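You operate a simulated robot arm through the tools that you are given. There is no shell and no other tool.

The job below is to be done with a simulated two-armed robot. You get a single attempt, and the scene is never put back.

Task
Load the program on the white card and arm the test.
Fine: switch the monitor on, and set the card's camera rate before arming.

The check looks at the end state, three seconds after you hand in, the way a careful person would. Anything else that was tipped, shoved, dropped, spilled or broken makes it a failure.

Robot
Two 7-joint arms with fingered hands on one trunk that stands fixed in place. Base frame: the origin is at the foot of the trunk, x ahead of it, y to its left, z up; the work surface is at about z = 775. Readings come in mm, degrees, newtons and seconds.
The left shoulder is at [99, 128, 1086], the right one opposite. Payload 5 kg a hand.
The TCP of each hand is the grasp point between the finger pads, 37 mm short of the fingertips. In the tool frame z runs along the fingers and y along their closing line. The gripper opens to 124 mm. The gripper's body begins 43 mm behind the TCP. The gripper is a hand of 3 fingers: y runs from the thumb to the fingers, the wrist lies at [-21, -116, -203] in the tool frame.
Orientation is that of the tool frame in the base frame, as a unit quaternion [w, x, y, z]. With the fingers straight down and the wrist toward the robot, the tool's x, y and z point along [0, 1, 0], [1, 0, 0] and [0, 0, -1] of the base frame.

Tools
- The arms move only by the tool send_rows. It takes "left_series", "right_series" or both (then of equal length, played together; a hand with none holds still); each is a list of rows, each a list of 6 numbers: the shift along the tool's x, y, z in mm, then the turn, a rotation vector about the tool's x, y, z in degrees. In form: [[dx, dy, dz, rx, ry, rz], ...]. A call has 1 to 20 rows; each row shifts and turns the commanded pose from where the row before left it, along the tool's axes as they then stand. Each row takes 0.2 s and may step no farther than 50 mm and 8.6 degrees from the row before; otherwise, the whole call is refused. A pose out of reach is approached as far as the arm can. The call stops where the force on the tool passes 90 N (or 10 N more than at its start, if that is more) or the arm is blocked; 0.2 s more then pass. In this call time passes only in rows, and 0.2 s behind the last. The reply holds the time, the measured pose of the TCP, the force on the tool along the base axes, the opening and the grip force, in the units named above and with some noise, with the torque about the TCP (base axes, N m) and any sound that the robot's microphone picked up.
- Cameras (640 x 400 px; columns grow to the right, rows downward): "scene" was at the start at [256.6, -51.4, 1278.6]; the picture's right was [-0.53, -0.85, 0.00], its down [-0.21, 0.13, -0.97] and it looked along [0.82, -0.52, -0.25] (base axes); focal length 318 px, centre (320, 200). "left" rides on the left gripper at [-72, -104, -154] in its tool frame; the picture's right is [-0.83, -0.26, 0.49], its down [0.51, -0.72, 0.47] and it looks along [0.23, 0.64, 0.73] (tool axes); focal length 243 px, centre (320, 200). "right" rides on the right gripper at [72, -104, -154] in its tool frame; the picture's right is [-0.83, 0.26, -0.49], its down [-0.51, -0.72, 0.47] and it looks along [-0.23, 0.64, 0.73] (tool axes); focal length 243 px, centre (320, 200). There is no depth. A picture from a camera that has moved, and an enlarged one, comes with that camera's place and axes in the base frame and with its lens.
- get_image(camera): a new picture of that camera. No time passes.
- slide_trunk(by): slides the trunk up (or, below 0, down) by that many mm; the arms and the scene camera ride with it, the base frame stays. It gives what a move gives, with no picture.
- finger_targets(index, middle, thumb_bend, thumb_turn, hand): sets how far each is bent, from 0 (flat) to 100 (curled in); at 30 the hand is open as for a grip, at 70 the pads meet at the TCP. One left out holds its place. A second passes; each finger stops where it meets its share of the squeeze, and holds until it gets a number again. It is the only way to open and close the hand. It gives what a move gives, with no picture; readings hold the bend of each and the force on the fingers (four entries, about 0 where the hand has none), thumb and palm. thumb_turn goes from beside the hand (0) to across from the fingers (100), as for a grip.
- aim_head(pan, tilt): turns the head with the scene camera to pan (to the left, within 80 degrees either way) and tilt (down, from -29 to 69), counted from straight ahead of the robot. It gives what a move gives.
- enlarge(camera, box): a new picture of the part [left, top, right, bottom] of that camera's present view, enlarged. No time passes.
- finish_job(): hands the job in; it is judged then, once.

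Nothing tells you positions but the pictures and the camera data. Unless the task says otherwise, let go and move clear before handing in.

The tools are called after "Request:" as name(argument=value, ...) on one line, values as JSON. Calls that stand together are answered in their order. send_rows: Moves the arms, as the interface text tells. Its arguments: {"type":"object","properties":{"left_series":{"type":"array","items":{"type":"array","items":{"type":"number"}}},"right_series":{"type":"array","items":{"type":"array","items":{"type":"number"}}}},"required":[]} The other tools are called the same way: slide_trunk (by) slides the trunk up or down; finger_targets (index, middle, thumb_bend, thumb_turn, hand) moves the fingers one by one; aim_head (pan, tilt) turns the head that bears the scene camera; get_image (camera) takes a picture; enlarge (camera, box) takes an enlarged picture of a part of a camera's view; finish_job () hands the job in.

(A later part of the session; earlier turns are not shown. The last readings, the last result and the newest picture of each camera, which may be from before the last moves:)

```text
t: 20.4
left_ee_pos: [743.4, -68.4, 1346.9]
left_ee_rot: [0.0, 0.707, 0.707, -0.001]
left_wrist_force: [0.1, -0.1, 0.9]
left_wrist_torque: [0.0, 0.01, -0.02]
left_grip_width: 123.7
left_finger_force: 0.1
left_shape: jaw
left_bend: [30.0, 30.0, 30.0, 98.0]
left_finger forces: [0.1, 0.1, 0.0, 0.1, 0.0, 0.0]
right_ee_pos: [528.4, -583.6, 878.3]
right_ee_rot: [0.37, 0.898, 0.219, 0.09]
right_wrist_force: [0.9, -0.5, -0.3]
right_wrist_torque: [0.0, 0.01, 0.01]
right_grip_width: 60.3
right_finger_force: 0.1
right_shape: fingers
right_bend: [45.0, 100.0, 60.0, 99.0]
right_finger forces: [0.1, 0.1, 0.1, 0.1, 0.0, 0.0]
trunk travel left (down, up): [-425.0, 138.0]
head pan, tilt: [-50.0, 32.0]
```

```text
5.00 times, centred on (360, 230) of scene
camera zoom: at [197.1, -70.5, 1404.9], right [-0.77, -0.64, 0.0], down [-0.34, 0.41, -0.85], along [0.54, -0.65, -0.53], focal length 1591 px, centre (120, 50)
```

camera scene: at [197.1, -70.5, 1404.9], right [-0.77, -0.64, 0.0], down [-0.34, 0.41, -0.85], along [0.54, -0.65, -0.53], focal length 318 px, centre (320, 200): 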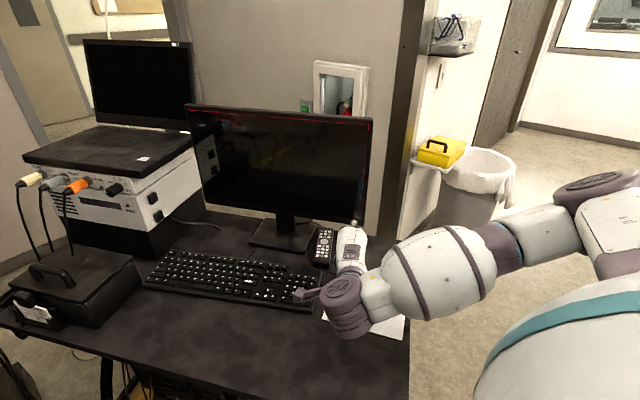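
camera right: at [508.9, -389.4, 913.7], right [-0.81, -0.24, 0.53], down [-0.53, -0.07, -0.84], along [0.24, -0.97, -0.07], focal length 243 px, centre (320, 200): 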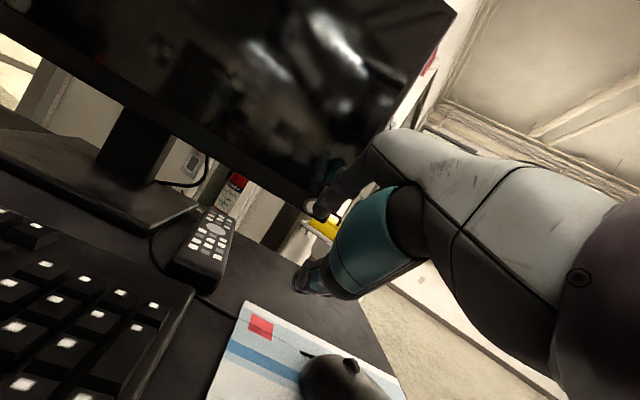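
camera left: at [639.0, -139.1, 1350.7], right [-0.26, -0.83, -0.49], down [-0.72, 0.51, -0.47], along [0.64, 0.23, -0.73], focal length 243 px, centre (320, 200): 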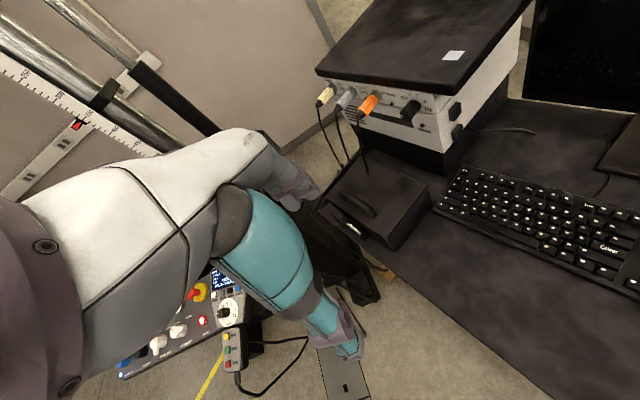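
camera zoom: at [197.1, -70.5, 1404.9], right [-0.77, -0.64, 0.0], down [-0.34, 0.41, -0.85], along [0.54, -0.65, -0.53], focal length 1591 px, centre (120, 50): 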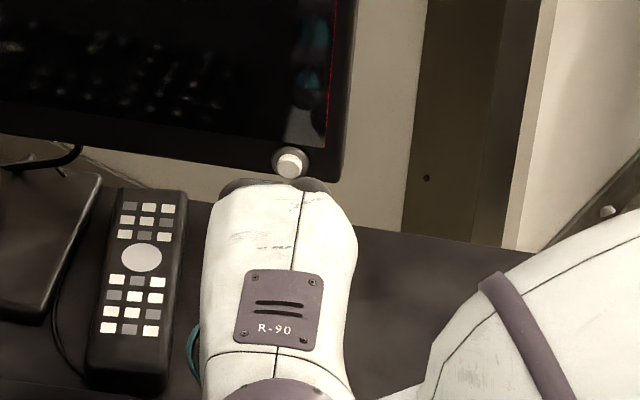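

The tip lines up with the button. I'll approach it slowly.

Request:
send_rows(right_series=[[0, 6, 6, 0, 0, 0], [0, 6, 6, 0, 0, 0], [0, 6, 6, 0, 0, 0], [0, 5, 5, 0, 0, 0]])

Request:
enlarge(camera="right", box=[260, 150, 380, 260])

Request:
enlarge(camera="scene", box=[310, 190, 410, 270])

```text
t: 21.4
left_ee_pos: [742.7, -67.4, 1347.5]
left_ee_rot: [0.0, 0.707, 0.707, 0.0]
left_wrist_force: [0.0, -0.8, -0.3]
left_wrist_torque: [0.02, 0.0, -0.01]
left_grip_width: 123.4
left_finger_force: 0.1
left_shape: jaw
left_bend: [30.0, 30.0, 30.0, 98.0]
left_finger forces: [0.1, 0.0, 0.0, 0.0, 0.0, 0.0]
right_ee_pos: [542.9, -611.7, 880.3]
right_ee_rot: [0.37, 0.898, 0.219, 0.09]
right_wrist_force: [0.0, 0.3, 2.2]
right_wrist_torque: [-0.01, -0.02, 0.01]
right_grip_width: 60.1
right_finger_force: 0.1
right_shape: fingers
right_bend: [45.0, 100.0, 60.0, 99.0]
right_finger forces: [0.0, 0.1, 0.1, 0.1, 0.0, 0.0]
trunk travel left (down, up): [-425.0, 138.0]
head pan, tilt: [-50.0, 32.0]
```

```text
3.64 times, centred on (320, 205) of right
camera zoom: at [523.4, -418.4, 915.3], right [-0.81, -0.24, 0.53], down [-0.53, -0.08, -0.84], along [0.24, -0.97, -0.07], focal length 882 px, centre (320, 182)
```

zoom: 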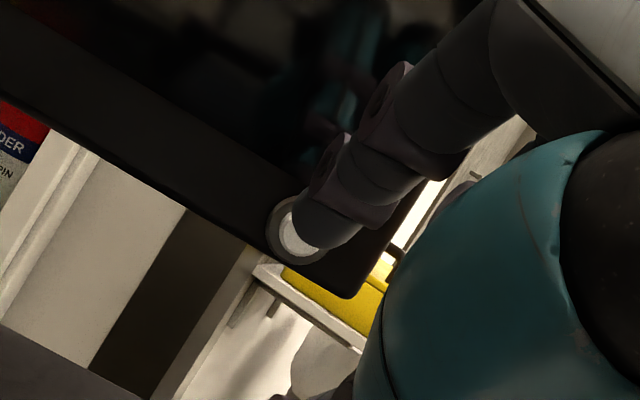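

```text
5.00 times, centred on (360, 230) of scene
camera zoom: at [196.2, -70.3, 1405.0], right [-0.77, -0.64, 0.0], down [-0.34, 0.41, -0.85], along [0.55, -0.65, -0.53], focal length 1591 px, centre (120, 50)
```

zoom: 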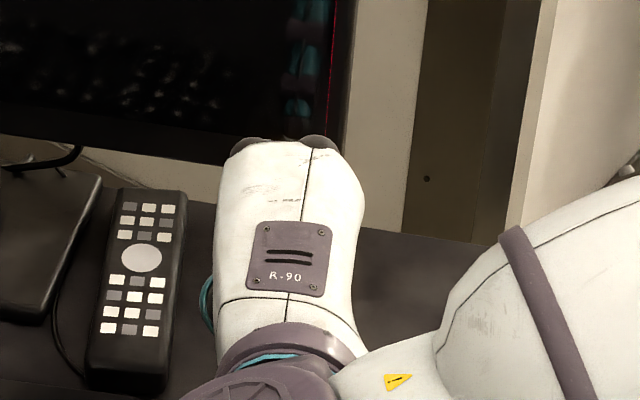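

I'll nudge left and down by a few mm, then press in small steps.

Request:
send_rows(right_series=[[3.5, -2, 2, 0, 0, 0], [0, 4, 4, 0, 0, 0], [0, 2, 2, 0, 0, 0]])

Request:
enlarge(camera="right", box=[260, 150, 380, 260])

```text
t: 22.2
left_ee_pos: [743.1, -66.7, 1346.5]
left_ee_rot: [0.0, 0.707, 0.707, 0.0]
left_wrist_force: [-0.7, -0.2, -0.4]
left_wrist_torque: [0.03, -0.01, -0.01]
left_grip_width: 123.3
left_finger_force: 0.0
left_shape: jaw
left_bend: [30.0, 30.0, 30.0, 98.0]
left_finger forces: [0.0, 0.0, 0.0, 0.0, 0.1, 0.0]
right_ee_pos: [549.7, -617.6, 877.2]
right_ee_rot: [0.37, 0.898, 0.221, 0.091]
right_wrist_force: [0.0, 1.3, -0.3]
right_wrist_torque: [-0.02, 0.07, 0.02]
right_grip_width: 59.4
right_finger_force: 0.6
right_shape: fingers
right_bend: [45.0, 100.0, 60.0, 99.0]
right_finger forces: [1.2, 0.0, 0.0, 0.1, 0.0, 0.1]
trunk travel left (down, up): [-425.0, 138.0]
head pan, tilt: [-50.0, 32.0]
heard: click
```

```text
3.64 times, centred on (320, 205) of right
camera zoom: at [530.7, -424.8, 912.8], right [-0.81, -0.24, 0.53], down [-0.53, -0.08, -0.84], along [0.24, -0.97, -0.07], focal length 882 px, centre (320, 182)
```

zoom: 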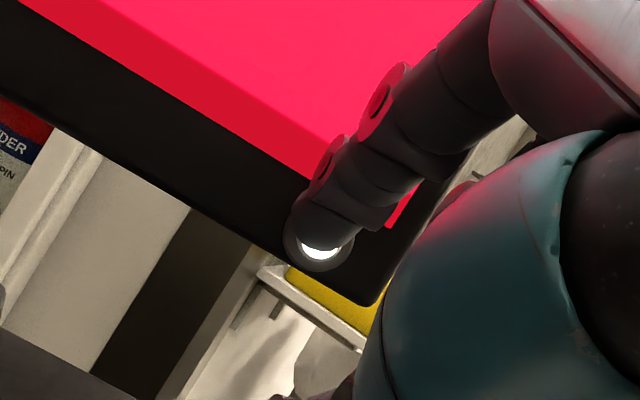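

The button clicked and the monitor is on. I'll back away and read the screen.

Request:
send_rows(right_series=[[0, -20, -20, 0, 0, 0], [0, -27, -27, 0, 0, 0], [-45, 0, 0, 0, 0, 0], [-45, 0, 0, 0, 0, 0], [-45, 0, 0, 0, 0, 0]])

Request:
get_image(camera="scene")

Request:
enlarge(camera="scene", box=[180, 90, 390, 230])

```text
t: 23.4
left_ee_pos: [738.6, -65.8, 1350.3]
left_ee_rot: [0.002, 0.707, 0.708, 0.001]
left_wrist_force: [-0.8, -0.4, 0.6]
left_wrist_torque: [-0.01, -0.04, 0.03]
left_grip_width: 123.9
left_finger_force: 0.0
left_shape: jaw
left_bend: [30.0, 30.0, 30.0, 98.0]
left_finger forces: [0.0, 0.0, 0.1, 0.0, 0.0, 0.0]
right_ee_pos: [396.6, -620.0, 881.2]
right_ee_rot: [0.372, 0.897, 0.22, 0.093]
right_wrist_force: [-0.1, -0.3, 1.5]
right_wrist_torque: [0.12, 0.03, 0.06]
right_grip_width: 60.1
right_finger_force: 0.1
right_shape: fingers
right_bend: [45.0, 100.0, 60.0, 99.0]
right_finger forces: [0.0, 0.0, 0.0, 0.1, 0.0, 0.1]
trunk travel left (down, up): [-425.0, 138.0]
head pan, tilt: [-50.0, 32.0]
```

```text
taken
camera scene: at [191.1, -69.7, 1405.8], right [-0.77, -0.64, 0.0], down [-0.34, 0.41, -0.85], along [0.55, -0.65, -0.53], focal length 318 px, centre (320, 200)
```

scene: 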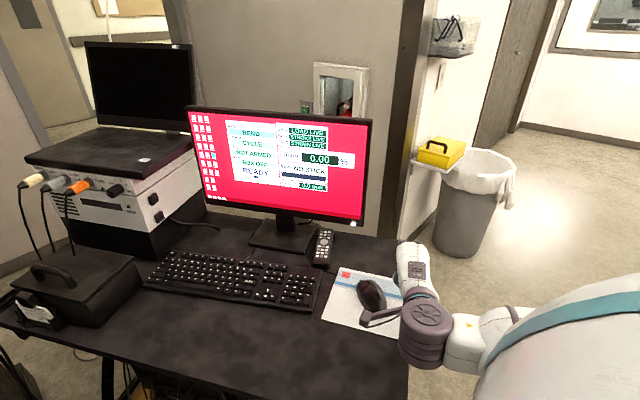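

```text
2.86 times, centred on (285, 160) of scene
camera zoom: at [191.1, -69.7, 1405.8], right [-0.77, -0.64, 0.0], down [-0.34, 0.41, -0.85], along [0.55, -0.65, -0.53], focal length 909 px, centre (420, 314)
```

zoom: 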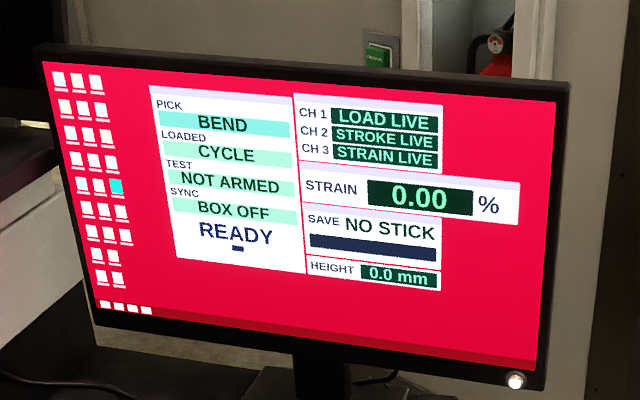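

The screen shows PICK: BEND, LOADED: CYCLE, NOT ARMED, SYNC: BOX OFF, so programs are picked from the keyboard. I'll read the labelled keys.

Request:
enlarge(camera="scene", box=[220, 250, 330, 320])

Request:
enlarge(camera="scene", box=[140, 240, 250, 310])

Request:
get_image(camera="right")

```text
5.71 times, centred on (275, 285) of scene
camera zoom: at [191.1, -69.7, 1405.8], right [-0.77, -0.64, 0.0], down [-0.34, 0.41, -0.85], along [0.55, -0.65, -0.53], focal length 1818 px, centre (577, -286)
```

zoom: 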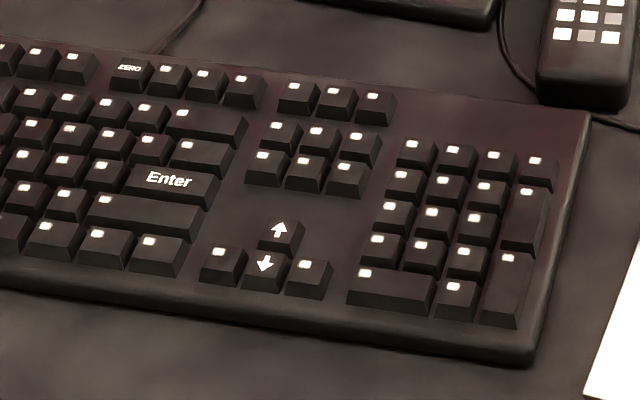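

```text
5.71 times, centred on (195, 275) of scene
camera zoom: at [191.1, -69.7, 1405.8], right [-0.77, -0.64, 0.0], down [-0.34, 0.41, -0.85], along [0.55, -0.65, -0.53], focal length 1818 px, centre (1034, -229)
```

zoom: 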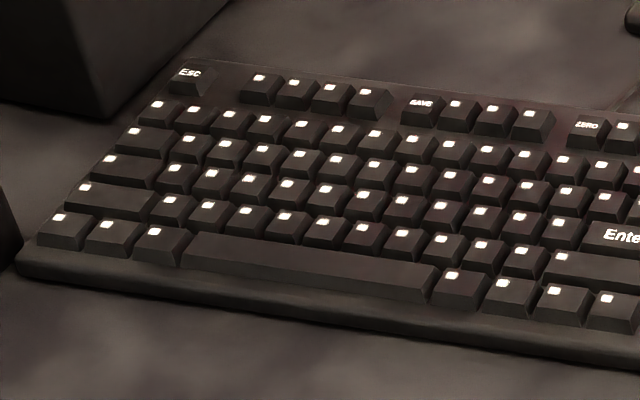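

```text
taken
camera right: at [376.9, -426.2, 915.5], right [-0.81, -0.24, 0.53], down [-0.53, -0.08, -0.85], along [0.24, -0.97, -0.06], focal length 243 px, centre (320, 200)
```

right: 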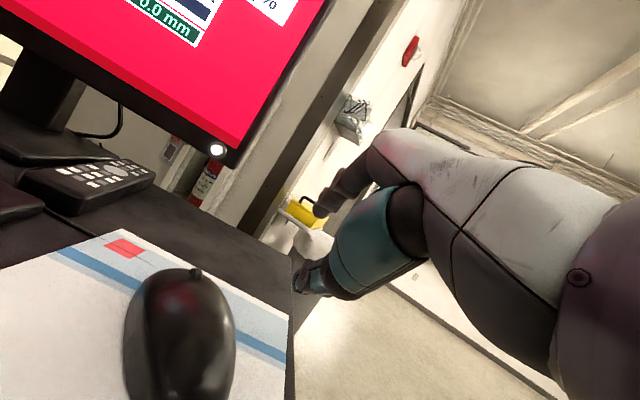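

The labelled keys are Esc, SAVE, ZERO, Enter, ↑ and ↓, so arrows pick and Enter loads. I'll set the camera rate first: move the right hand low across the desk toward the rate knob and look at it.

Request:
send_rows(right_series=[[40.3, -5.5, -11, 0, 0, 0], [40.3, -5.5, -11, 0, 0, 0], [40.3, -5.5, -11, 0, 0, 0], [40.3, -5.5, -11, 0, 0, 0], [40.3, -5.5, -11, 0, 0, 0], [40.3, -5.5, -11, 0, 0, 0], [40.3, -5.5, -11, 0, 0, 0], [40.3, -5.5, -11, 0, 0, 0], [40.3, -5.5, -11, 0, 0, 0], [40.3, -5.5, -11, 0, 0, 0]])

Request:
get_image(camera="right")

Request:
get_image(camera="scene")

```text
t: 25.6
left_ee_pos: [742.9, -67.2, 1346.2]
left_ee_rot: [-0.001, 0.707, 0.708, 0.0]
left_wrist_force: [0.4, 0.1, 0.3]
left_wrist_torque: [-0.04, 0.01, -0.02]
left_grip_width: 123.9
left_finger_force: 0.1
left_shape: jaw
left_bend: [30.0, 30.0, 30.0, 98.0]
left_finger forces: [0.0, 0.0, 0.0, 0.0, 0.1, 0.0]
right_ee_pos: [704.9, -330.7, 916.2]
right_ee_rot: [0.371, 0.898, 0.219, 0.09]
right_wrist_force: [-0.1, 0.5, 0.1]
right_wrist_torque: [-0.03, -0.01, 0.0]
right_grip_width: 60.3
right_finger_force: 0.0
right_shape: fingers
right_bend: [45.0, 100.0, 60.0, 99.0]
right_finger forces: [0.0, 0.0, 0.0, 0.0, 0.1, 0.0]
trunk travel left (down, up): [-425.0, 138.0]
head pan, tilt: [-50.0, 32.0]
```

```text
taken
camera right: at [685.2, -137.3, 952.4], right [-0.81, -0.24, 0.53], down [-0.53, -0.08, -0.84], along [0.24, -0.97, -0.07], focal length 243 px, centre (320, 200)
```

right: 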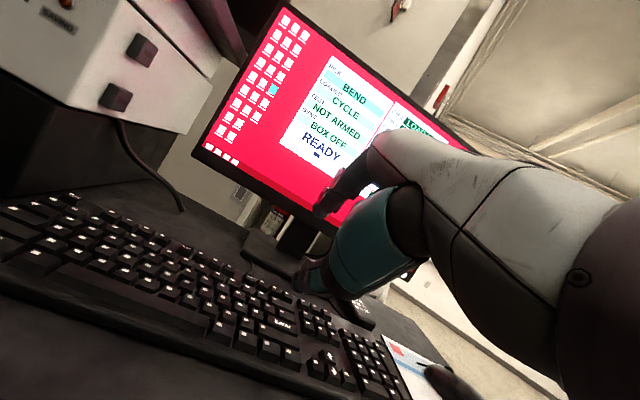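

```text
taken
camera scene: at [196.8, -69.5, 1405.0], right [-0.77, -0.64, 0.0], down [-0.34, 0.41, -0.85], along [0.54, -0.65, -0.53], focal length 318 px, centre (320, 200)
```

scene: 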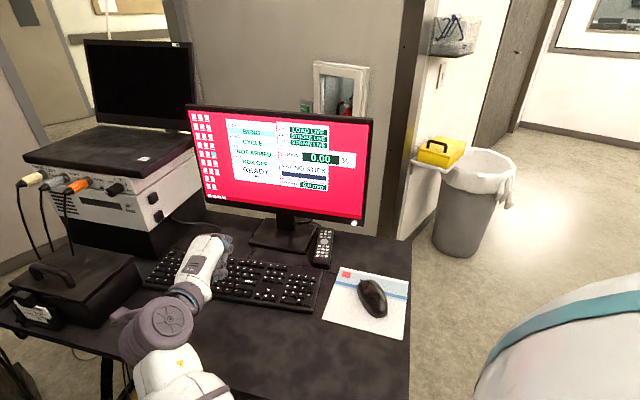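

The right hand crossed safely. Next I'll raise it and pitch the fingers forward toward the instrument box.

Request:
send_rows(right_series=[[0, 28.3, -28.3, 0, 0, 0], [0, 28.3, -28.3, 0, 0, 0], [0, 28.3, -28.3, 0, 0, 0], [0, 28.3, -28.3, 0, 0, 0], [0, 28.3, -28.3, 0, 0, 0], [0, 28.3, -28.3, 0, 0, 0], [0, 0, 0, -7.5, 0, 0], [0, 0, 0, -7.5, 0, 0], [0, 0, 0, -7.5, 0, 0], [0, 0, 0, -7.5, 0, 0], [0, 0, 0, -7.5, 0, 0], [0, 0, 0, -7.5, 0, 0], [42, 0, -29, 0, 0, 0], [42, 0, -29, 0, 0, 0], [42, 0, -29, 0, 0, 0], [42, 0, -29, 0, 0, 0]])

Request:
get_image(camera="right")

```text
refused: row 13 steps farther than a row can; nothing moved
```

```text
taken
camera right: at [685.2, -137.3, 952.4], right [-0.81, -0.24, 0.53], down [-0.53, -0.08, -0.84], along [0.24, -0.97, -0.07], focal length 243 px, centre (320, 200)
```

right: 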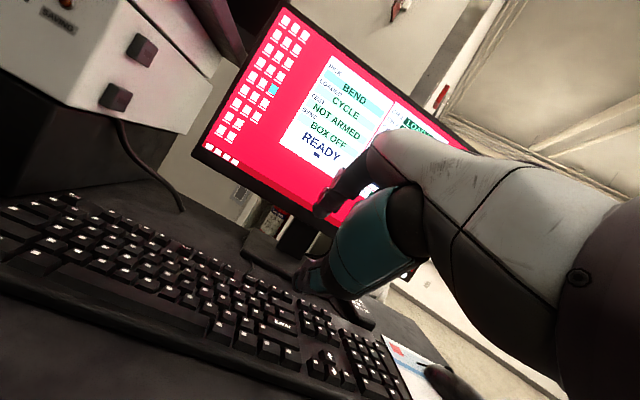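

The step was slightly too long, so I'll split it finer.

Request:
send_rows(right_series=[[0, 28.3, -28.3, 0, 0, 0], [0, 28.3, -28.3, 0, 0, 0], [0, 28.3, -28.3, 0, 0, 0], [0, 28.3, -28.3, 0, 0, 0], [0, 28.3, -28.3, 0, 0, 0], [0, 28.3, -28.3, 0, 0, 0], [0, 0, 0, -7.5, 0, 0], [0, 0, 0, -7.5, 0, 0], [0, 0, 0, -7.5, 0, 0], [0, 0, 0, -7.5, 0, 0], [0, 0, 0, -7.5, 0, 0], [0, 0, 0, -7.5, 0, 0], [33, 0, -23, 0, 0, 0], [33, 0, -23, 0, 0, 0], [33, 0, -23, 0, 0, 0], [33, 0, -23, 0, 0, 0], [33, 0, -23, 0, 0, 0]])

Request:
get_image(camera="right")

Request:
get_image(camera="scene")

```text
t: 29.2
left_ee_pos: [742.8, -66.7, 1346.5]
left_ee_rot: [0.0, 0.707, 0.707, -0.002]
left_wrist_force: [0.6, 0.6, -0.5]
left_wrist_torque: [-0.01, -0.02, -0.03]
left_grip_width: 123.6
left_finger_force: 0.0
left_shape: jaw
left_bend: [30.0, 30.0, 30.0, 98.0]
left_finger forces: [0.0, 0.0, 0.0, 0.0, 0.1, 0.0]
right_ee_pos: [798.1, -153.4, 1157.7]
right_ee_rot: [0.686, 0.687, 0.168, 0.168]
right_wrist_force: [1.5, 0.1, 0.0]
right_wrist_torque: [0.01, 0.02, -0.03]
right_grip_width: 60.2
right_finger_force: 0.1
right_shape: fingers
right_bend: [45.0, 100.0, 60.0, 99.0]
right_finger forces: [0.0, 0.1, 0.0, 0.1, 0.1, 0.1]
trunk travel left (down, up): [-425.0, 138.0]
head pan, tilt: [-50.0, 32.0]
```

```text
taken
camera right: at [790.6, 15.3, 1054.2], right [-0.96, 0.05, 0.26], down [-0.23, -0.65, -0.72], along [0.13, -0.76, 0.64], focal length 243 px, centre (320, 200)
```

right: 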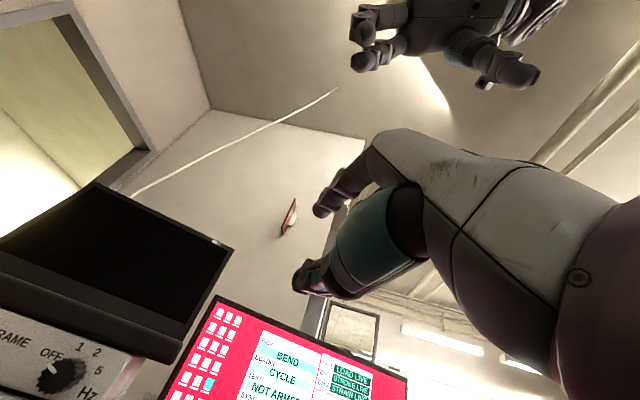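

```text
taken
camera scene: at [196.7, -69.6, 1405.0], right [-0.77, -0.64, 0.0], down [-0.34, 0.41, -0.85], along [0.54, -0.65, -0.53], focal length 318 px, centre (320, 200)
```

scene: 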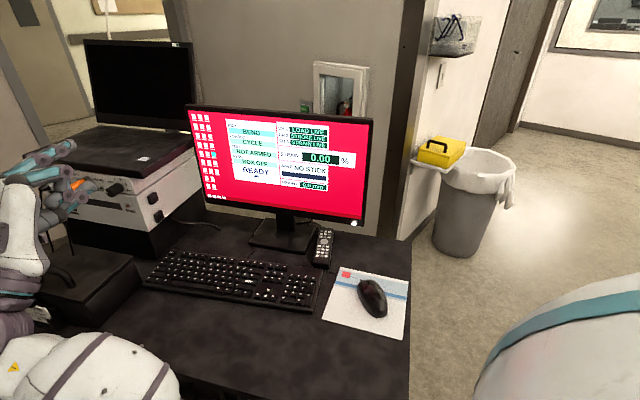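

Request:
enlarge(camera="right", box=[0, 310, 140, 400])

Request:
enlarge(camera="scene", box=[60, 150, 160, 220])

Request:
send_rows(left_series=[[40, 0, 0, 0, 0, 0], [40, 0, 0, 0, 0, 0], [40, 0, 0, 0, 0, 0], [40, 0, 0, 0, 0, 0], [40, 0, 0, 0, 0, 0], [40, 0, 0, 0, 0, 0], [40, 0, 0, 0, 0, 0], [40, 0, 0, 0, 0, 0], [40, 0, 0, 0, 0, 0]])

```text
4.44 times, centred on (70, 355) of right
camera zoom: at [790.6, 15.3, 1054.2], right [-0.96, 0.05, 0.26], down [-0.23, -0.65, -0.72], along [0.13, -0.76, 0.64], focal length 1078 px, centre (1431, -489)
```

zoom: 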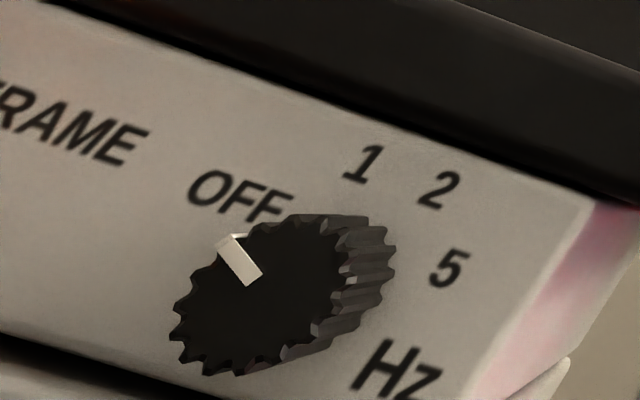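

```text
5.71 times, centred on (110, 185) of scene
camera zoom: at [196.7, -69.6, 1405.0], right [-0.77, -0.64, 0.0], down [-0.34, 0.41, -0.85], along [0.54, -0.65, -0.53], focal length 1818 px, centre (1520, 286)
```

zoom: 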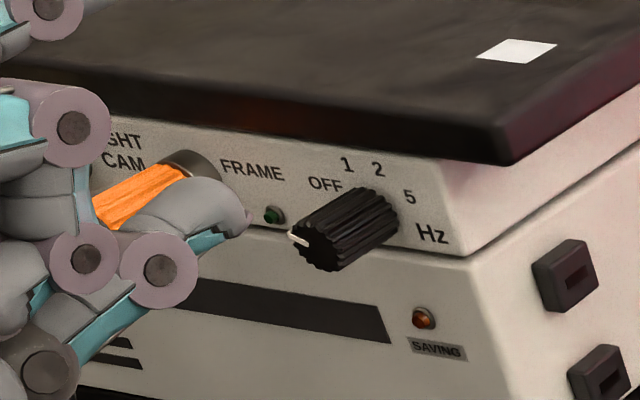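

```text
t: 31.2
left_ee_pos: [743.2, 296.3, 1344.1]
left_ee_rot: [0.002, 0.707, 0.707, -0.001]
left_wrist_force: [0.6, 0.2, -0.4]
left_wrist_torque: [-0.03, 0.02, -0.01]
left_grip_width: 124.0
left_finger_force: 0.0
left_shape: jaw
left_bend: [30.0, 30.0, 30.0, 98.0]
left_finger forces: [0.0, 0.0, 0.0, 0.0, 0.0, 0.0]
right_ee_pos: [795.7, -153.0, 1159.1]
right_ee_rot: [0.686, 0.687, 0.168, 0.168]
right_wrist_force: [-0.2, -0.2, -0.2]
right_wrist_torque: [-0.01, 0.02, 0.03]
right_grip_width: 60.3
right_finger_force: 0.0
right_shape: fingers
right_bend: [45.0, 100.0, 60.0, 99.0]
right_finger forces: [0.0, 0.0, 0.0, 0.0, 0.1, 0.1]
trunk travel left (down, up): [-425.0, 138.0]
head pan, tilt: [-50.0, 32.0]
```

The dial has OFF, 1, 2 and 5 about 40° apart, so OFF to 5 is about 120° clockwise around a knob centred near (1011, -277, 1017). I'll roll the right hand so its wrist is up and to the right, set the opening, and lower the trunk.

Request:
finger_targets(hand="right", index=46, middle=46, thumb_bend=46, thumb_turn=98)

Request:
send_rows(right_series=[[0, 0, 0, 0, 0, -8], [0, 0, 0, 0, 0, -8], [0, 0, 0, 0, 0, -8], [0, 0, 0, 0, 0, -8], [0, 0, 0, 0, 0, -8], [0, 0, 0, 0, 0, -8], [0, 0, 0, 0, 0, -8], [0, 0, 0, 0, 0, -8], [0, 0, 0, 0, 0, -8], [0, 0, 0, 0, 0, -8], [0, 0, 0, 0, 0, -8]])

Request:
get_image(camera="right")

```text
t: 32.2
left_ee_pos: [743.1, 294.8, 1346.0]
left_ee_rot: [0.001, 0.706, 0.708, 0.0]
left_wrist_force: [0.3, 0.0, 0.2]
left_wrist_torque: [0.01, -0.04, -0.02]
left_grip_width: 123.7
left_finger_force: 0.1
left_shape: jaw
left_bend: [30.0, 30.0, 30.0, 98.0]
left_finger forces: [0.0, 0.0, 0.1, 0.1, 0.0, 0.0]
right_ee_pos: [796.3, -153.5, 1157.7]
right_ee_rot: [0.686, 0.688, 0.168, 0.168]
right_wrist_force: [-0.8, 0.1, 0.1]
right_wrist_torque: [-0.02, -0.01, 0.02]
right_grip_width: 80.0
right_finger_force: 0.1
right_shape: fingers
right_bend: [46.0, 46.0, 46.0, 98.0]
right_finger forces: [0.0, 0.0, 0.0, 0.1, 0.0, 0.0]
trunk travel left (down, up): [-425.0, 138.0]
head pan, tilt: [-50.0, 32.0]
```

```text
t: 34.6
left_ee_pos: [743.9, 294.1, 1346.1]
left_ee_rot: [0.0, 0.706, 0.708, 0.0]
left_wrist_force: [0.6, -0.1, 0.7]
left_wrist_torque: [0.01, -0.01, 0.0]
left_grip_width: 123.7
left_finger_force: 0.0
left_shape: jaw
left_bend: [30.0, 30.0, 30.0, 98.0]
left_finger forces: [0.0, 0.0, 0.0, 0.0, 0.0, 0.1]
right_ee_pos: [797.3, -154.4, 1157.3]
right_ee_rot: [0.61, 0.377, 0.599, -0.356]
right_wrist_force: [0.6, -0.5, 0.6]
right_wrist_torque: [-0.04, 0.02, 0.04]
right_grip_width: 80.0
right_finger_force: 0.0
right_shape: fingers
right_bend: [46.0, 46.0, 46.0, 98.0]
right_finger forces: [0.0, 0.0, 0.0, 0.0, 0.0, 0.1]
trunk travel left (down, up): [-425.0, 138.0]
head pan, tilt: [-50.0, 32.0]
```

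```text
taken
camera right: at [636.4, -66.7, 1082.0], right [-0.02, 0.54, 0.84], down [-0.44, -0.76, 0.48], along [0.9, -0.36, 0.25], focal length 243 px, centre (320, 200)
```

right: 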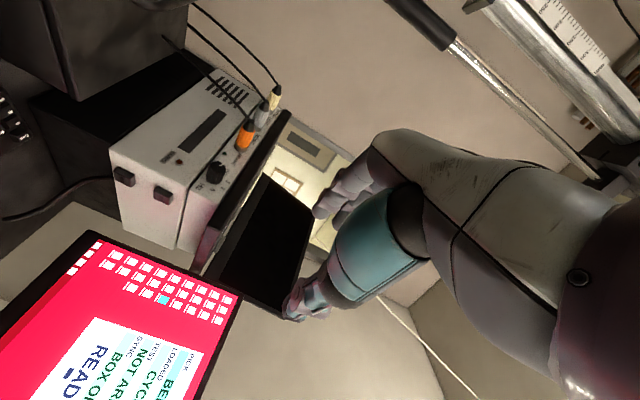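

Request:
send_rows(right_series=[[0, 0, 0, 0, 0, -8], [0, 0, 0, 0, 0, -8], [0, 0, 0, 0, 0, -8], [0, 0, 0, 0, 0, -8]])

Request:
slide_trunk(by=-150)

Request:
get_image(camera="right")

Request:
aim_head(pan=-20, tilt=20)

Request:
get_image(camera="scene")

```text
t: 35.6
left_ee_pos: [744.4, 294.1, 1344.3]
left_ee_rot: [-0.001, 0.707, 0.707, 0.0]
left_wrist_force: [0.3, 0.4, -0.3]
left_wrist_torque: [-0.02, -0.03, 0.0]
left_grip_width: 123.6
left_finger_force: 0.1
left_shape: jaw
left_bend: [30.0, 30.0, 30.0, 98.0]
left_finger forces: [0.1, 0.0, 0.0, 0.1, 0.0, 0.0]
right_ee_pos: [797.5, -155.3, 1155.7]
right_ee_rot: [0.488, 0.198, 0.68, -0.511]
right_wrist_force: [0.9, -0.6, -0.1]
right_wrist_torque: [-0.02, 0.01, 0.0]
right_grip_width: 80.0
right_finger_force: 0.1
right_shape: fingers
right_bend: [46.0, 46.0, 46.0, 98.0]
right_finger forces: [0.0, 0.0, 0.1, 0.1, 0.0, 0.0]
trunk travel left (down, up): [-425.0, 138.0]
head pan, tilt: [-50.0, 32.0]
```

```text
t: 37.4
left_ee_pos: [743.0, 292.7, 1196.7]
left_ee_rot: [0.0, 0.707, 0.707, 0.0]
left_wrist_force: [-0.2, 0.1, -0.3]
left_wrist_torque: [0.04, 0.02, 0.01]
left_grip_width: 123.7
left_finger_force: 0.0
left_shape: jaw
left_bend: [30.0, 30.0, 30.0, 98.0]
left_finger forces: [0.1, 0.1, 0.0, 0.1, 0.1, 0.0]
right_ee_pos: [797.3, -156.0, 1008.0]
right_ee_rot: [0.49, 0.198, 0.679, -0.509]
right_wrist_force: [0.1, -0.5, 0.5]
right_wrist_torque: [0.05, -0.04, -0.02]
right_grip_width: 80.1
right_finger_force: 0.0
right_shape: fingers
right_bend: [46.0, 46.0, 46.0, 98.0]
right_finger forces: [0.0, 0.0, 0.0, 0.0, 0.1, 0.0]
trunk travel left (down, up): [-275.0, 288.0]
head pan, tilt: [-50.0, 32.0]
```

```text
taken
camera right: at [614.5, -78.4, 997.7], right [0.34, 0.73, 0.59], down [-0.11, -0.59, 0.8], along [0.93, -0.34, -0.12], focal length 243 px, centre (320, 200)
```

right: 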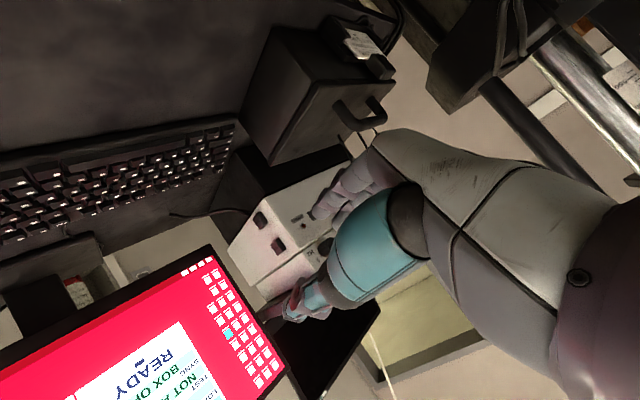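

```text
t: 38.3
left_ee_pos: [743.2, 292.5, 1195.8]
left_ee_rot: [0.001, 0.707, 0.707, 0.0]
left_wrist_force: [-1.1, 0.3, 0.3]
left_wrist_torque: [0.0, 0.02, -0.02]
left_grip_width: 123.5
left_finger_force: 0.0
left_shape: jaw
left_bend: [30.0, 30.0, 30.0, 98.0]
left_finger forces: [0.0, 0.0, 0.0, 0.1, 0.0, 0.1]
right_ee_pos: [797.3, -156.2, 1007.4]
right_ee_rot: [0.488, 0.198, 0.68, -0.51]
right_wrist_force: [0.3, 0.6, 0.4]
right_wrist_torque: [0.0, 0.0, 0.01]
right_grip_width: 79.8
right_finger_force: 0.1
right_shape: fingers
right_bend: [46.0, 46.0, 46.0, 98.0]
right_finger forces: [0.0, 0.0, 0.0, 0.0, 0.1, 0.0]
trunk travel left (down, up): [-275.0, 288.0]
head pan, tilt: [-20.0, 20.0]
```

```text
taken
camera scene: at [265.1, -33.5, 1269.8], right [-0.34, -0.94, 0.0], down [-0.32, 0.12, -0.94], along [0.88, -0.32, -0.34], focal length 318 px, centre (320, 200)
```

scene: 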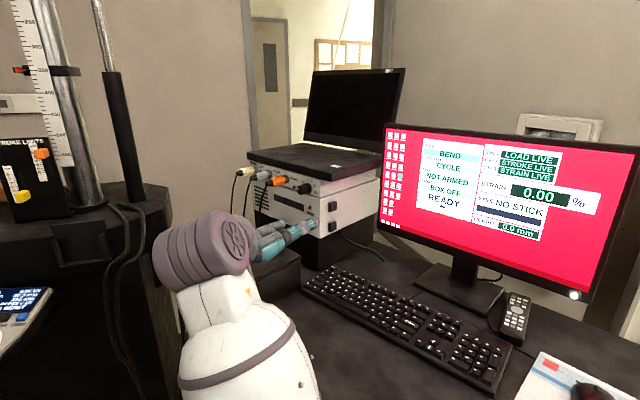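

Request:
enlarge(camera="scene", box=[240, 145, 340, 215])

Request:
enlarge(camera="right", box=[220, 150, 380, 330])

```text
5.71 times, centred on (290, 180) of scene
camera zoom: at [265.1, -33.5, 1269.8], right [-0.34, -0.94, 0.0], down [-0.32, 0.12, -0.94], along [0.88, -0.32, -0.34], focal length 1818 px, centre (491, 314)
```

zoom: 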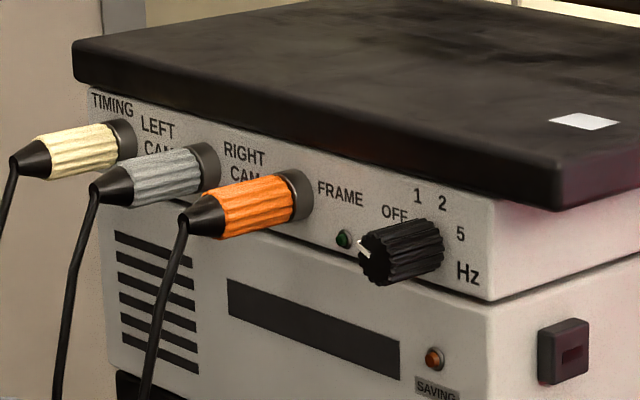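

```text
2.22 times, centred on (300, 240) of right
camera zoom: at [614.9, -78.2, 997.1], right [0.34, 0.73, 0.59], down [-0.11, -0.59, 0.8], along [0.93, -0.34, -0.12], focal length 539 px, centre (364, 111)
```

zoom: 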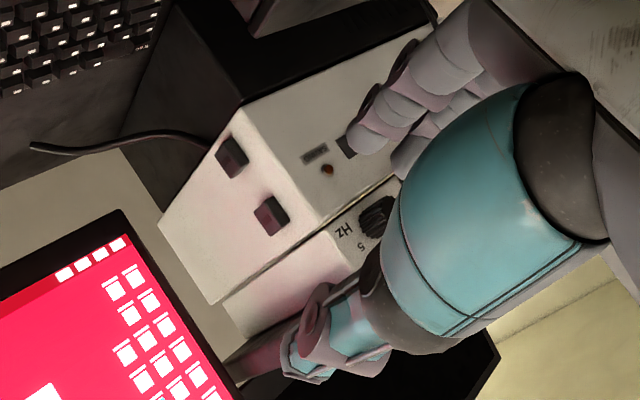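

The knob axis passes through about (1012, -276, 1018) and points along (0.44, -0.90). I'll move the open hand to a pre-grasp about 7 cm in front of the face.

Request:
send_rows(right_series=[[-15.7, 22.8, 19, 0, 0, 0], [-15.7, 22.8, 19, 0, 0, 0], [-15.7, 22.8, 19, 0, 0, 0], [-15.7, 22.8, 19, 0, 0, 0], [-15.6, 22.8, 19, 0, 0, 0]])

Request:
get_image(camera="right")

Request:
get_image(camera="scene")

Request:
enlarge(camera="scene", box=[240, 140, 360, 230])

Request:
enlarge(camera="right", box=[220, 130, 400, 330])

```text
t: 39.5
left_ee_pos: [743.9, 292.7, 1195.3]
left_ee_rot: [0.0, 0.707, 0.707, 0.0]
left_wrist_force: [-0.4, 0.0, -0.3]
left_wrist_torque: [-0.01, 0.03, 0.04]
left_grip_width: 123.5
left_finger_force: 0.1
left_shape: jaw
left_bend: [30.0, 30.0, 30.0, 98.0]
left_finger forces: [0.0, 0.0, 0.1, 0.0, 0.0, 0.0]
right_ee_pos: [965.6, -176.2, 1017.3]
right_ee_rot: [0.489, 0.199, 0.68, -0.509]
right_wrist_force: [0.0, 0.1, 0.3]
right_wrist_torque: [0.01, 0.03, -0.01]
right_grip_width: 80.3
right_finger_force: 0.0
right_shape: fingers
right_bend: [46.0, 46.0, 46.0, 98.0]
right_finger forces: [0.1, 0.0, 0.1, 0.0, 0.1, 0.1]
trunk travel left (down, up): [-275.0, 288.0]
head pan, tilt: [-20.0, 20.0]
```

```text
taken
camera right: at [782.3, -99.5, 1007.2], right [0.34, 0.73, 0.59], down [-0.11, -0.59, 0.8], along [0.93, -0.34, -0.12], focal length 243 px, centre (320, 200)
```

right: 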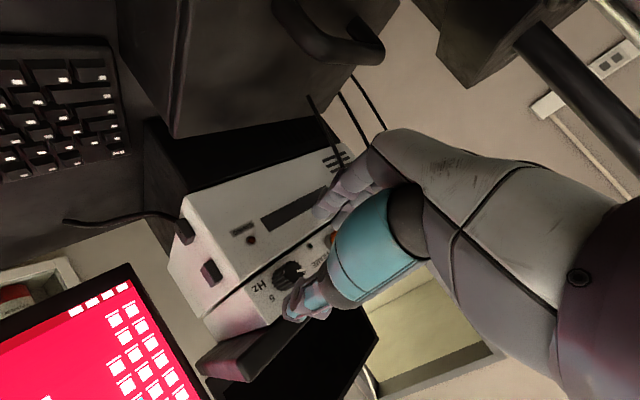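

```text
taken
camera scene: at [265.6, -33.7, 1269.6], right [-0.34, -0.94, 0.0], down [-0.32, 0.12, -0.94], along [0.88, -0.32, -0.34], focal length 318 px, centre (320, 200)
```

scene: 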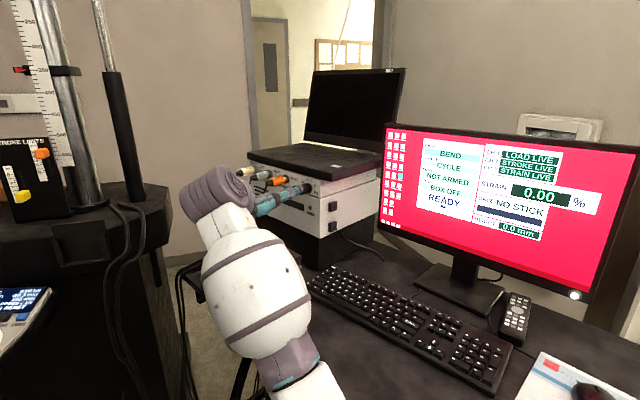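

```text
4.44 times, centred on (300, 185) of scene
camera zoom: at [265.6, -33.7, 1269.6], right [-0.34, -0.94, 0.0], down [-0.32, 0.12, -0.94], along [0.88, -0.32, -0.34], focal length 1414 px, centre (409, 267)
```

zoom: 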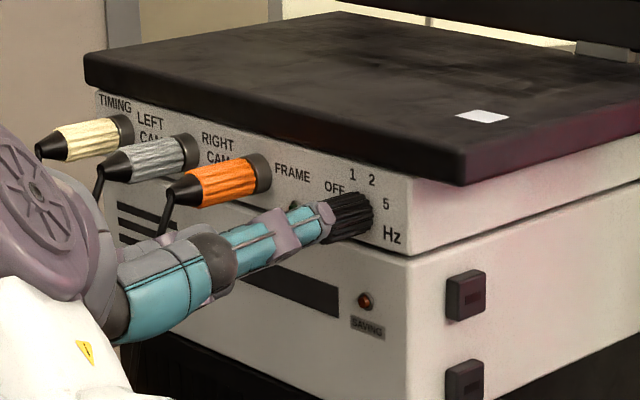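

```text
2.00 times, centred on (310, 230) of right
camera zoom: at [782.3, -99.5, 1007.2], right [0.34, 0.73, 0.59], down [-0.11, -0.59, 0.8], along [0.93, -0.34, -0.12], focal length 485 px, centre (340, 140)
```

zoom: 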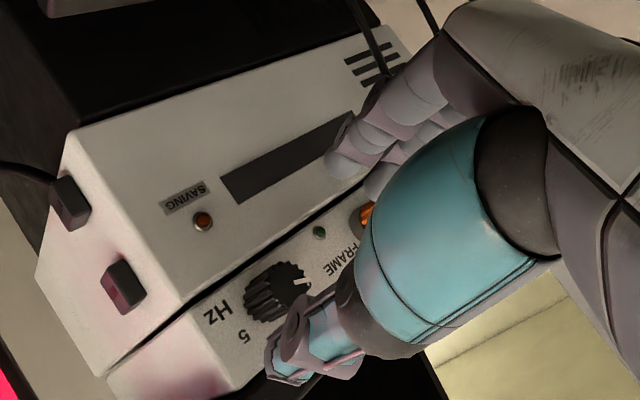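

The knob lines up within about 3 mm of the grip axis. I'll slide forward so the fingers straddle it.

Request:
send_rows(right_series=[[-2, -2, 10, 0, 0, 0], [0, 0, 12, 0, 0, 0], [0, 0, 12, 0, 0, 0], [0, 0, 10, 0, 0, 0], [0, 0, 8, 0, 0, 0]])

Request:
enlarge(camera="scene", box=[260, 150, 340, 210])

Request:
enlarge(camera="right", box=[220, 130, 400, 330])

```text
t: 40.9
left_ee_pos: [735.5, 300.4, 1201.5]
left_ee_rot: [0.007, 0.708, 0.706, 0.0]
left_wrist_force: [-0.4, -0.8, 0.8]
left_wrist_torque: [0.21, -0.01, 0.07]
left_grip_width: 123.5
left_finger_force: 0.1
left_shape: jaw
left_bend: [30.0, 30.0, 30.0, 97.0]
left_finger forces: [0.1, 0.0, 0.0, 0.0, 0.1, 0.0]
right_ee_pos: [980.8, -176.7, 1022.2]
right_ee_rot: [0.495, 0.188, 0.69, -0.494]
right_wrist_force: [-0.1, 0.6, 0.3]
right_wrist_torque: [0.05, -0.02, 0.03]
right_grip_width: 80.3
right_finger_force: 0.1
right_shape: fingers
right_bend: [46.0, 46.0, 46.0, 97.0]
right_finger forces: [0.0, 0.0, 0.0, 0.1, 0.0, 0.0]
trunk travel left (down, up): [-275.0, 288.0]
head pan, tilt: [-20.0, 20.0]
stopped in row 5 (right hand): the arm was blocked; the commanded pose is now the measured one
```

```text
6.67 times, centred on (300, 180) of scene
camera zoom: at [257.9, -22.8, 1273.5], right [-0.34, -0.94, 0.01], down [-0.32, 0.11, -0.94], along [0.89, -0.32, -0.33], focal length 2121 px, centre (453, 333)
```

zoom: 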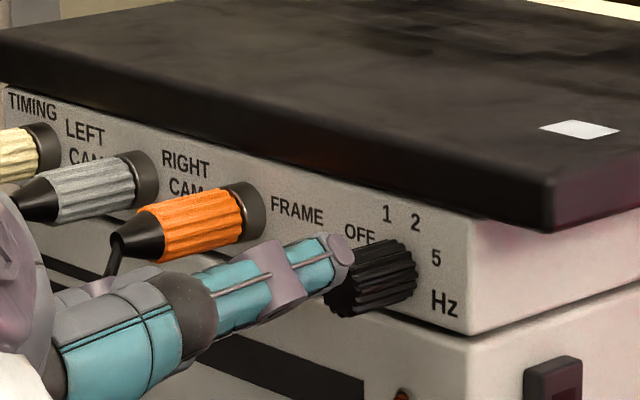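

```text
2.00 times, centred on (310, 230) of right
camera zoom: at [795.2, -107.4, 1013.2], right [0.32, 0.73, 0.6], down [-0.08, -0.61, 0.79], along [0.94, -0.3, -0.13], focal length 485 px, centre (340, 140)
```

zoom: 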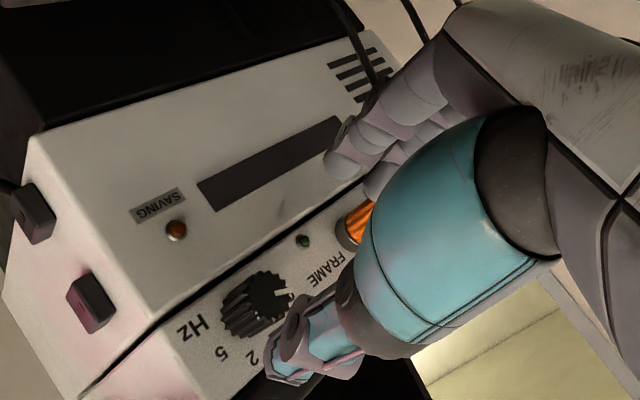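

The arm was blocked by something that is not at the fingers. I'll look at the whole arm to find what it touches.

Request:
get_image(camera="scene")

Request:
aim_head(pan=-15, tilt=50)

Request:
get_image(camera="scene")

Request:
get_image(camera="left")

```text
taken
camera scene: at [257.9, -22.8, 1273.5], right [-0.34, -0.94, 0.01], down [-0.32, 0.11, -0.94], along [0.89, -0.32, -0.33], focal length 318 px, centre (320, 200)
```

scene: 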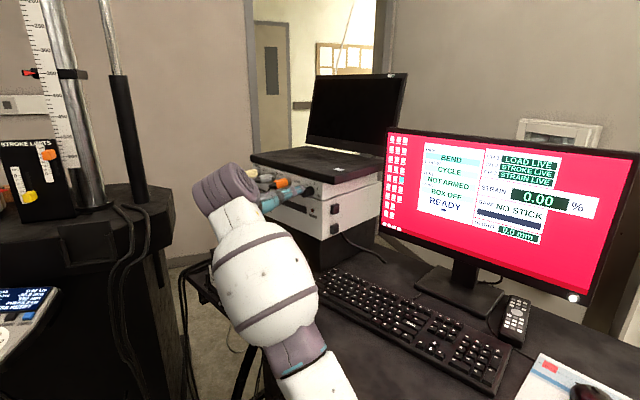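

```text
t: 41.9
left_ee_pos: [735.7, 308.9, 1198.1]
left_ee_rot: [0.007, 0.707, 0.707, -0.003]
left_wrist_force: [0.3, 0.0, 0.3]
left_wrist_torque: [0.0, 0.02, 0.0]
left_grip_width: 123.6
left_finger_force: 0.1
left_shape: jaw
left_bend: [30.0, 30.0, 30.0, 97.0]
left_finger forces: [0.1, 0.0, 0.1, 0.1, 0.0, 0.0]
right_ee_pos: [981.4, -178.2, 1020.4]
right_ee_rot: [0.494, 0.188, 0.687, -0.499]
right_wrist_force: [-1.0, 0.0, -0.4]
right_wrist_torque: [0.04, 0.03, -0.01]
right_grip_width: 80.5
right_finger_force: 0.1
right_shape: fingers
right_bend: [46.0, 46.0, 46.0, 97.0]
right_finger forces: [0.1, 0.0, 0.0, 0.0, 0.0, 0.0]
trunk travel left (down, up): [-275.0, 288.0]
head pan, tilt: [-15.0, 50.0]
```

```text
taken
camera scene: at [244.8, -5.3, 1226.3], right [-0.26, -0.97, 0.01], down [-0.74, 0.19, -0.65], along [0.63, -0.18, -0.76], focal length 318 px, centre (320, 200)
```

scene: 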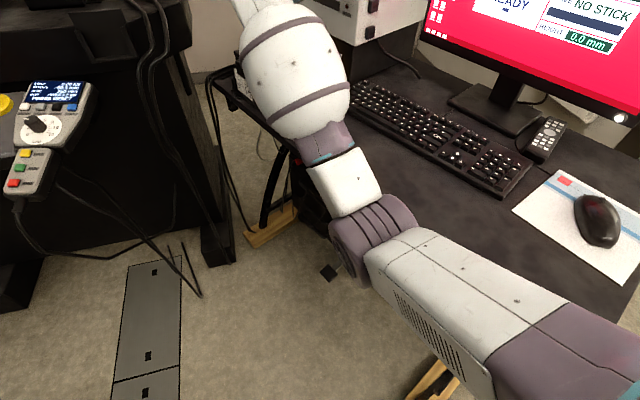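

```text
taken
camera left: at [631.0, 239.0, 1351.8], right [-0.26, -0.84, -0.48], down [-0.72, 0.5, -0.48], along [0.65, 0.22, -0.73], focal length 243 px, centre (320, 200)
```

left: 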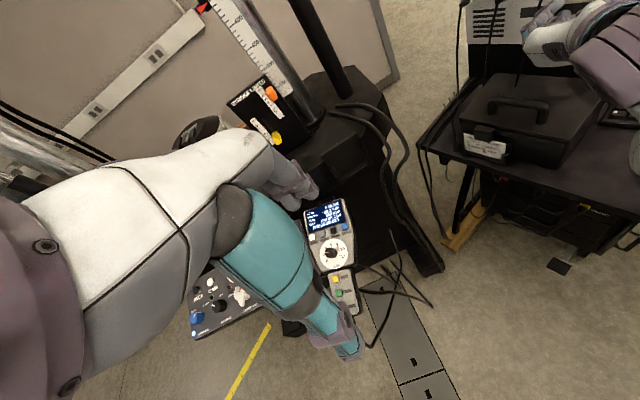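

Request:
enlarge(camera="scene", box=[200, 60, 440, 300])

Request:
enlarge(camera="left", box=[420, 0, 640, 200])

Request:
get_image(camera="right")

```text
1.67 times, centred on (320, 180) of scene
camera zoom: at [244.8, -5.3, 1226.3], right [-0.26, -0.97, 0.01], down [-0.74, 0.19, -0.65], along [0.63, -0.18, -0.76], focal length 530 px, centre (320, 233)
```

zoom: 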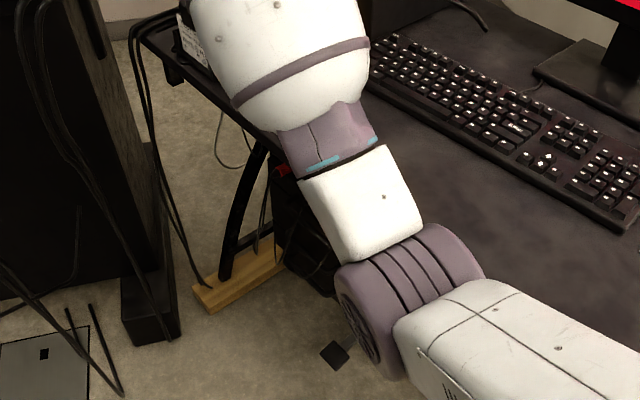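

```text
2.00 times, centred on (530, 100) of left
camera zoom: at [631.0, 239.0, 1351.8], right [-0.26, -0.84, -0.48], down [-0.72, 0.5, -0.48], along [0.65, 0.22, -0.73], focal length 485 px, centre (-100, 400)
```

zoom: 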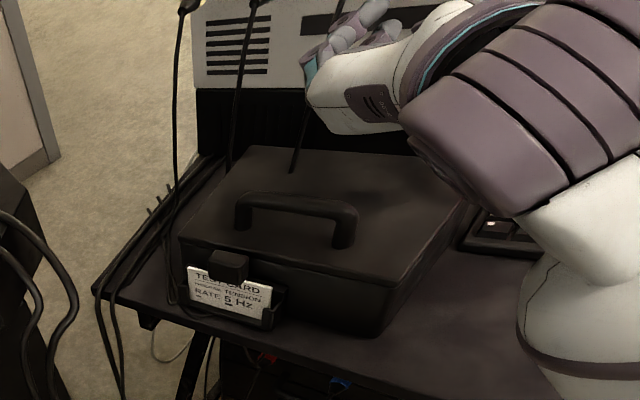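

```text
taken
camera right: at [795.7, -107.0, 1012.3], right [0.32, 0.74, 0.6], down [-0.09, -0.6, 0.79], along [0.94, -0.31, -0.13], focal length 243 px, centre (320, 200)
```

right: 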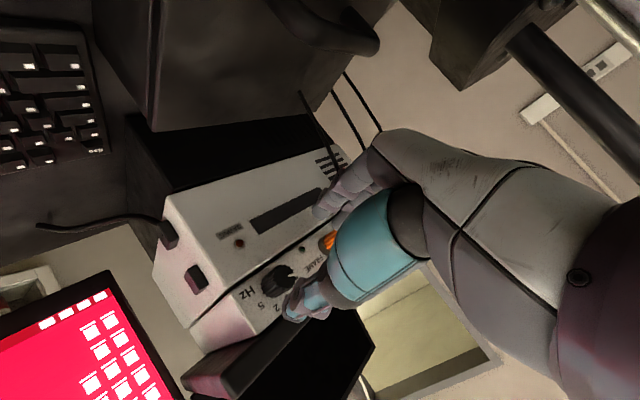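

The right elbow was pressing on the desk's front edge, and the hand never reached the knob. I'll back off the way I came and raise the trunk so the elbow clears.

Request:
send_rows(right_series=[[12, -17, -14.5, 0, 0, 0], [12, -17, -14.5, 0, 0, 0], [12, -17, -14.5, 0, 0, 0], [12, -17, -14.5, 0, 0, 0], [12, -17, -14.5, 0, 0, 0]])

Request:
get_image(camera="scene")

```text
t: 43.0
left_ee_pos: [737.5, 309.0, 1194.2]
left_ee_rot: [0.006, 0.707, 0.707, -0.004]
left_wrist_force: [0.7, 0.2, 0.2]
left_wrist_torque: [-0.01, 0.02, 0.03]
left_grip_width: 123.9
left_finger_force: 0.0
left_shape: jaw
left_bend: [30.0, 30.0, 30.0, 97.0]
left_finger forces: [0.0, 0.0, 0.0, 0.0, 0.0, 0.0]
right_ee_pos: [856.7, -166.7, 1006.4]
right_ee_rot: [0.492, 0.188, 0.689, -0.497]
right_wrist_force: [0.4, 0.2, -0.6]
right_wrist_torque: [-0.03, 0.01, -0.02]
right_grip_width: 80.0
right_finger_force: 0.1
right_shape: fingers
right_bend: [46.0, 46.0, 46.0, 98.0]
right_finger forces: [0.0, 0.1, 0.0, 0.1, 0.1, 0.1]
trunk travel left (down, up): [-275.0, 288.0]
head pan, tilt: [-15.0, 50.0]
```

```text
taken
camera scene: at [247.2, -5.0, 1225.0], right [-0.26, -0.97, 0.01], down [-0.74, 0.19, -0.65], along [0.62, -0.18, -0.76], focal length 318 px, centre (320, 200)
```

scene: 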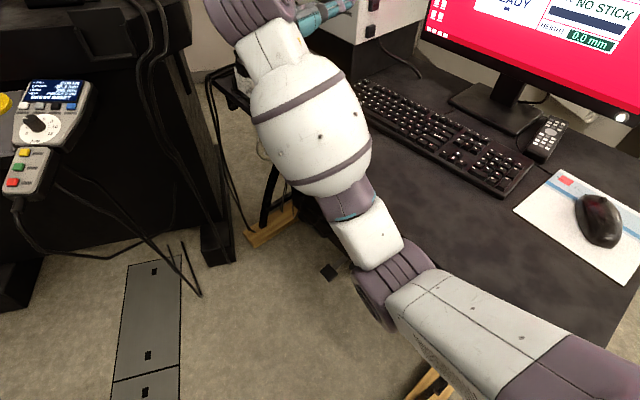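

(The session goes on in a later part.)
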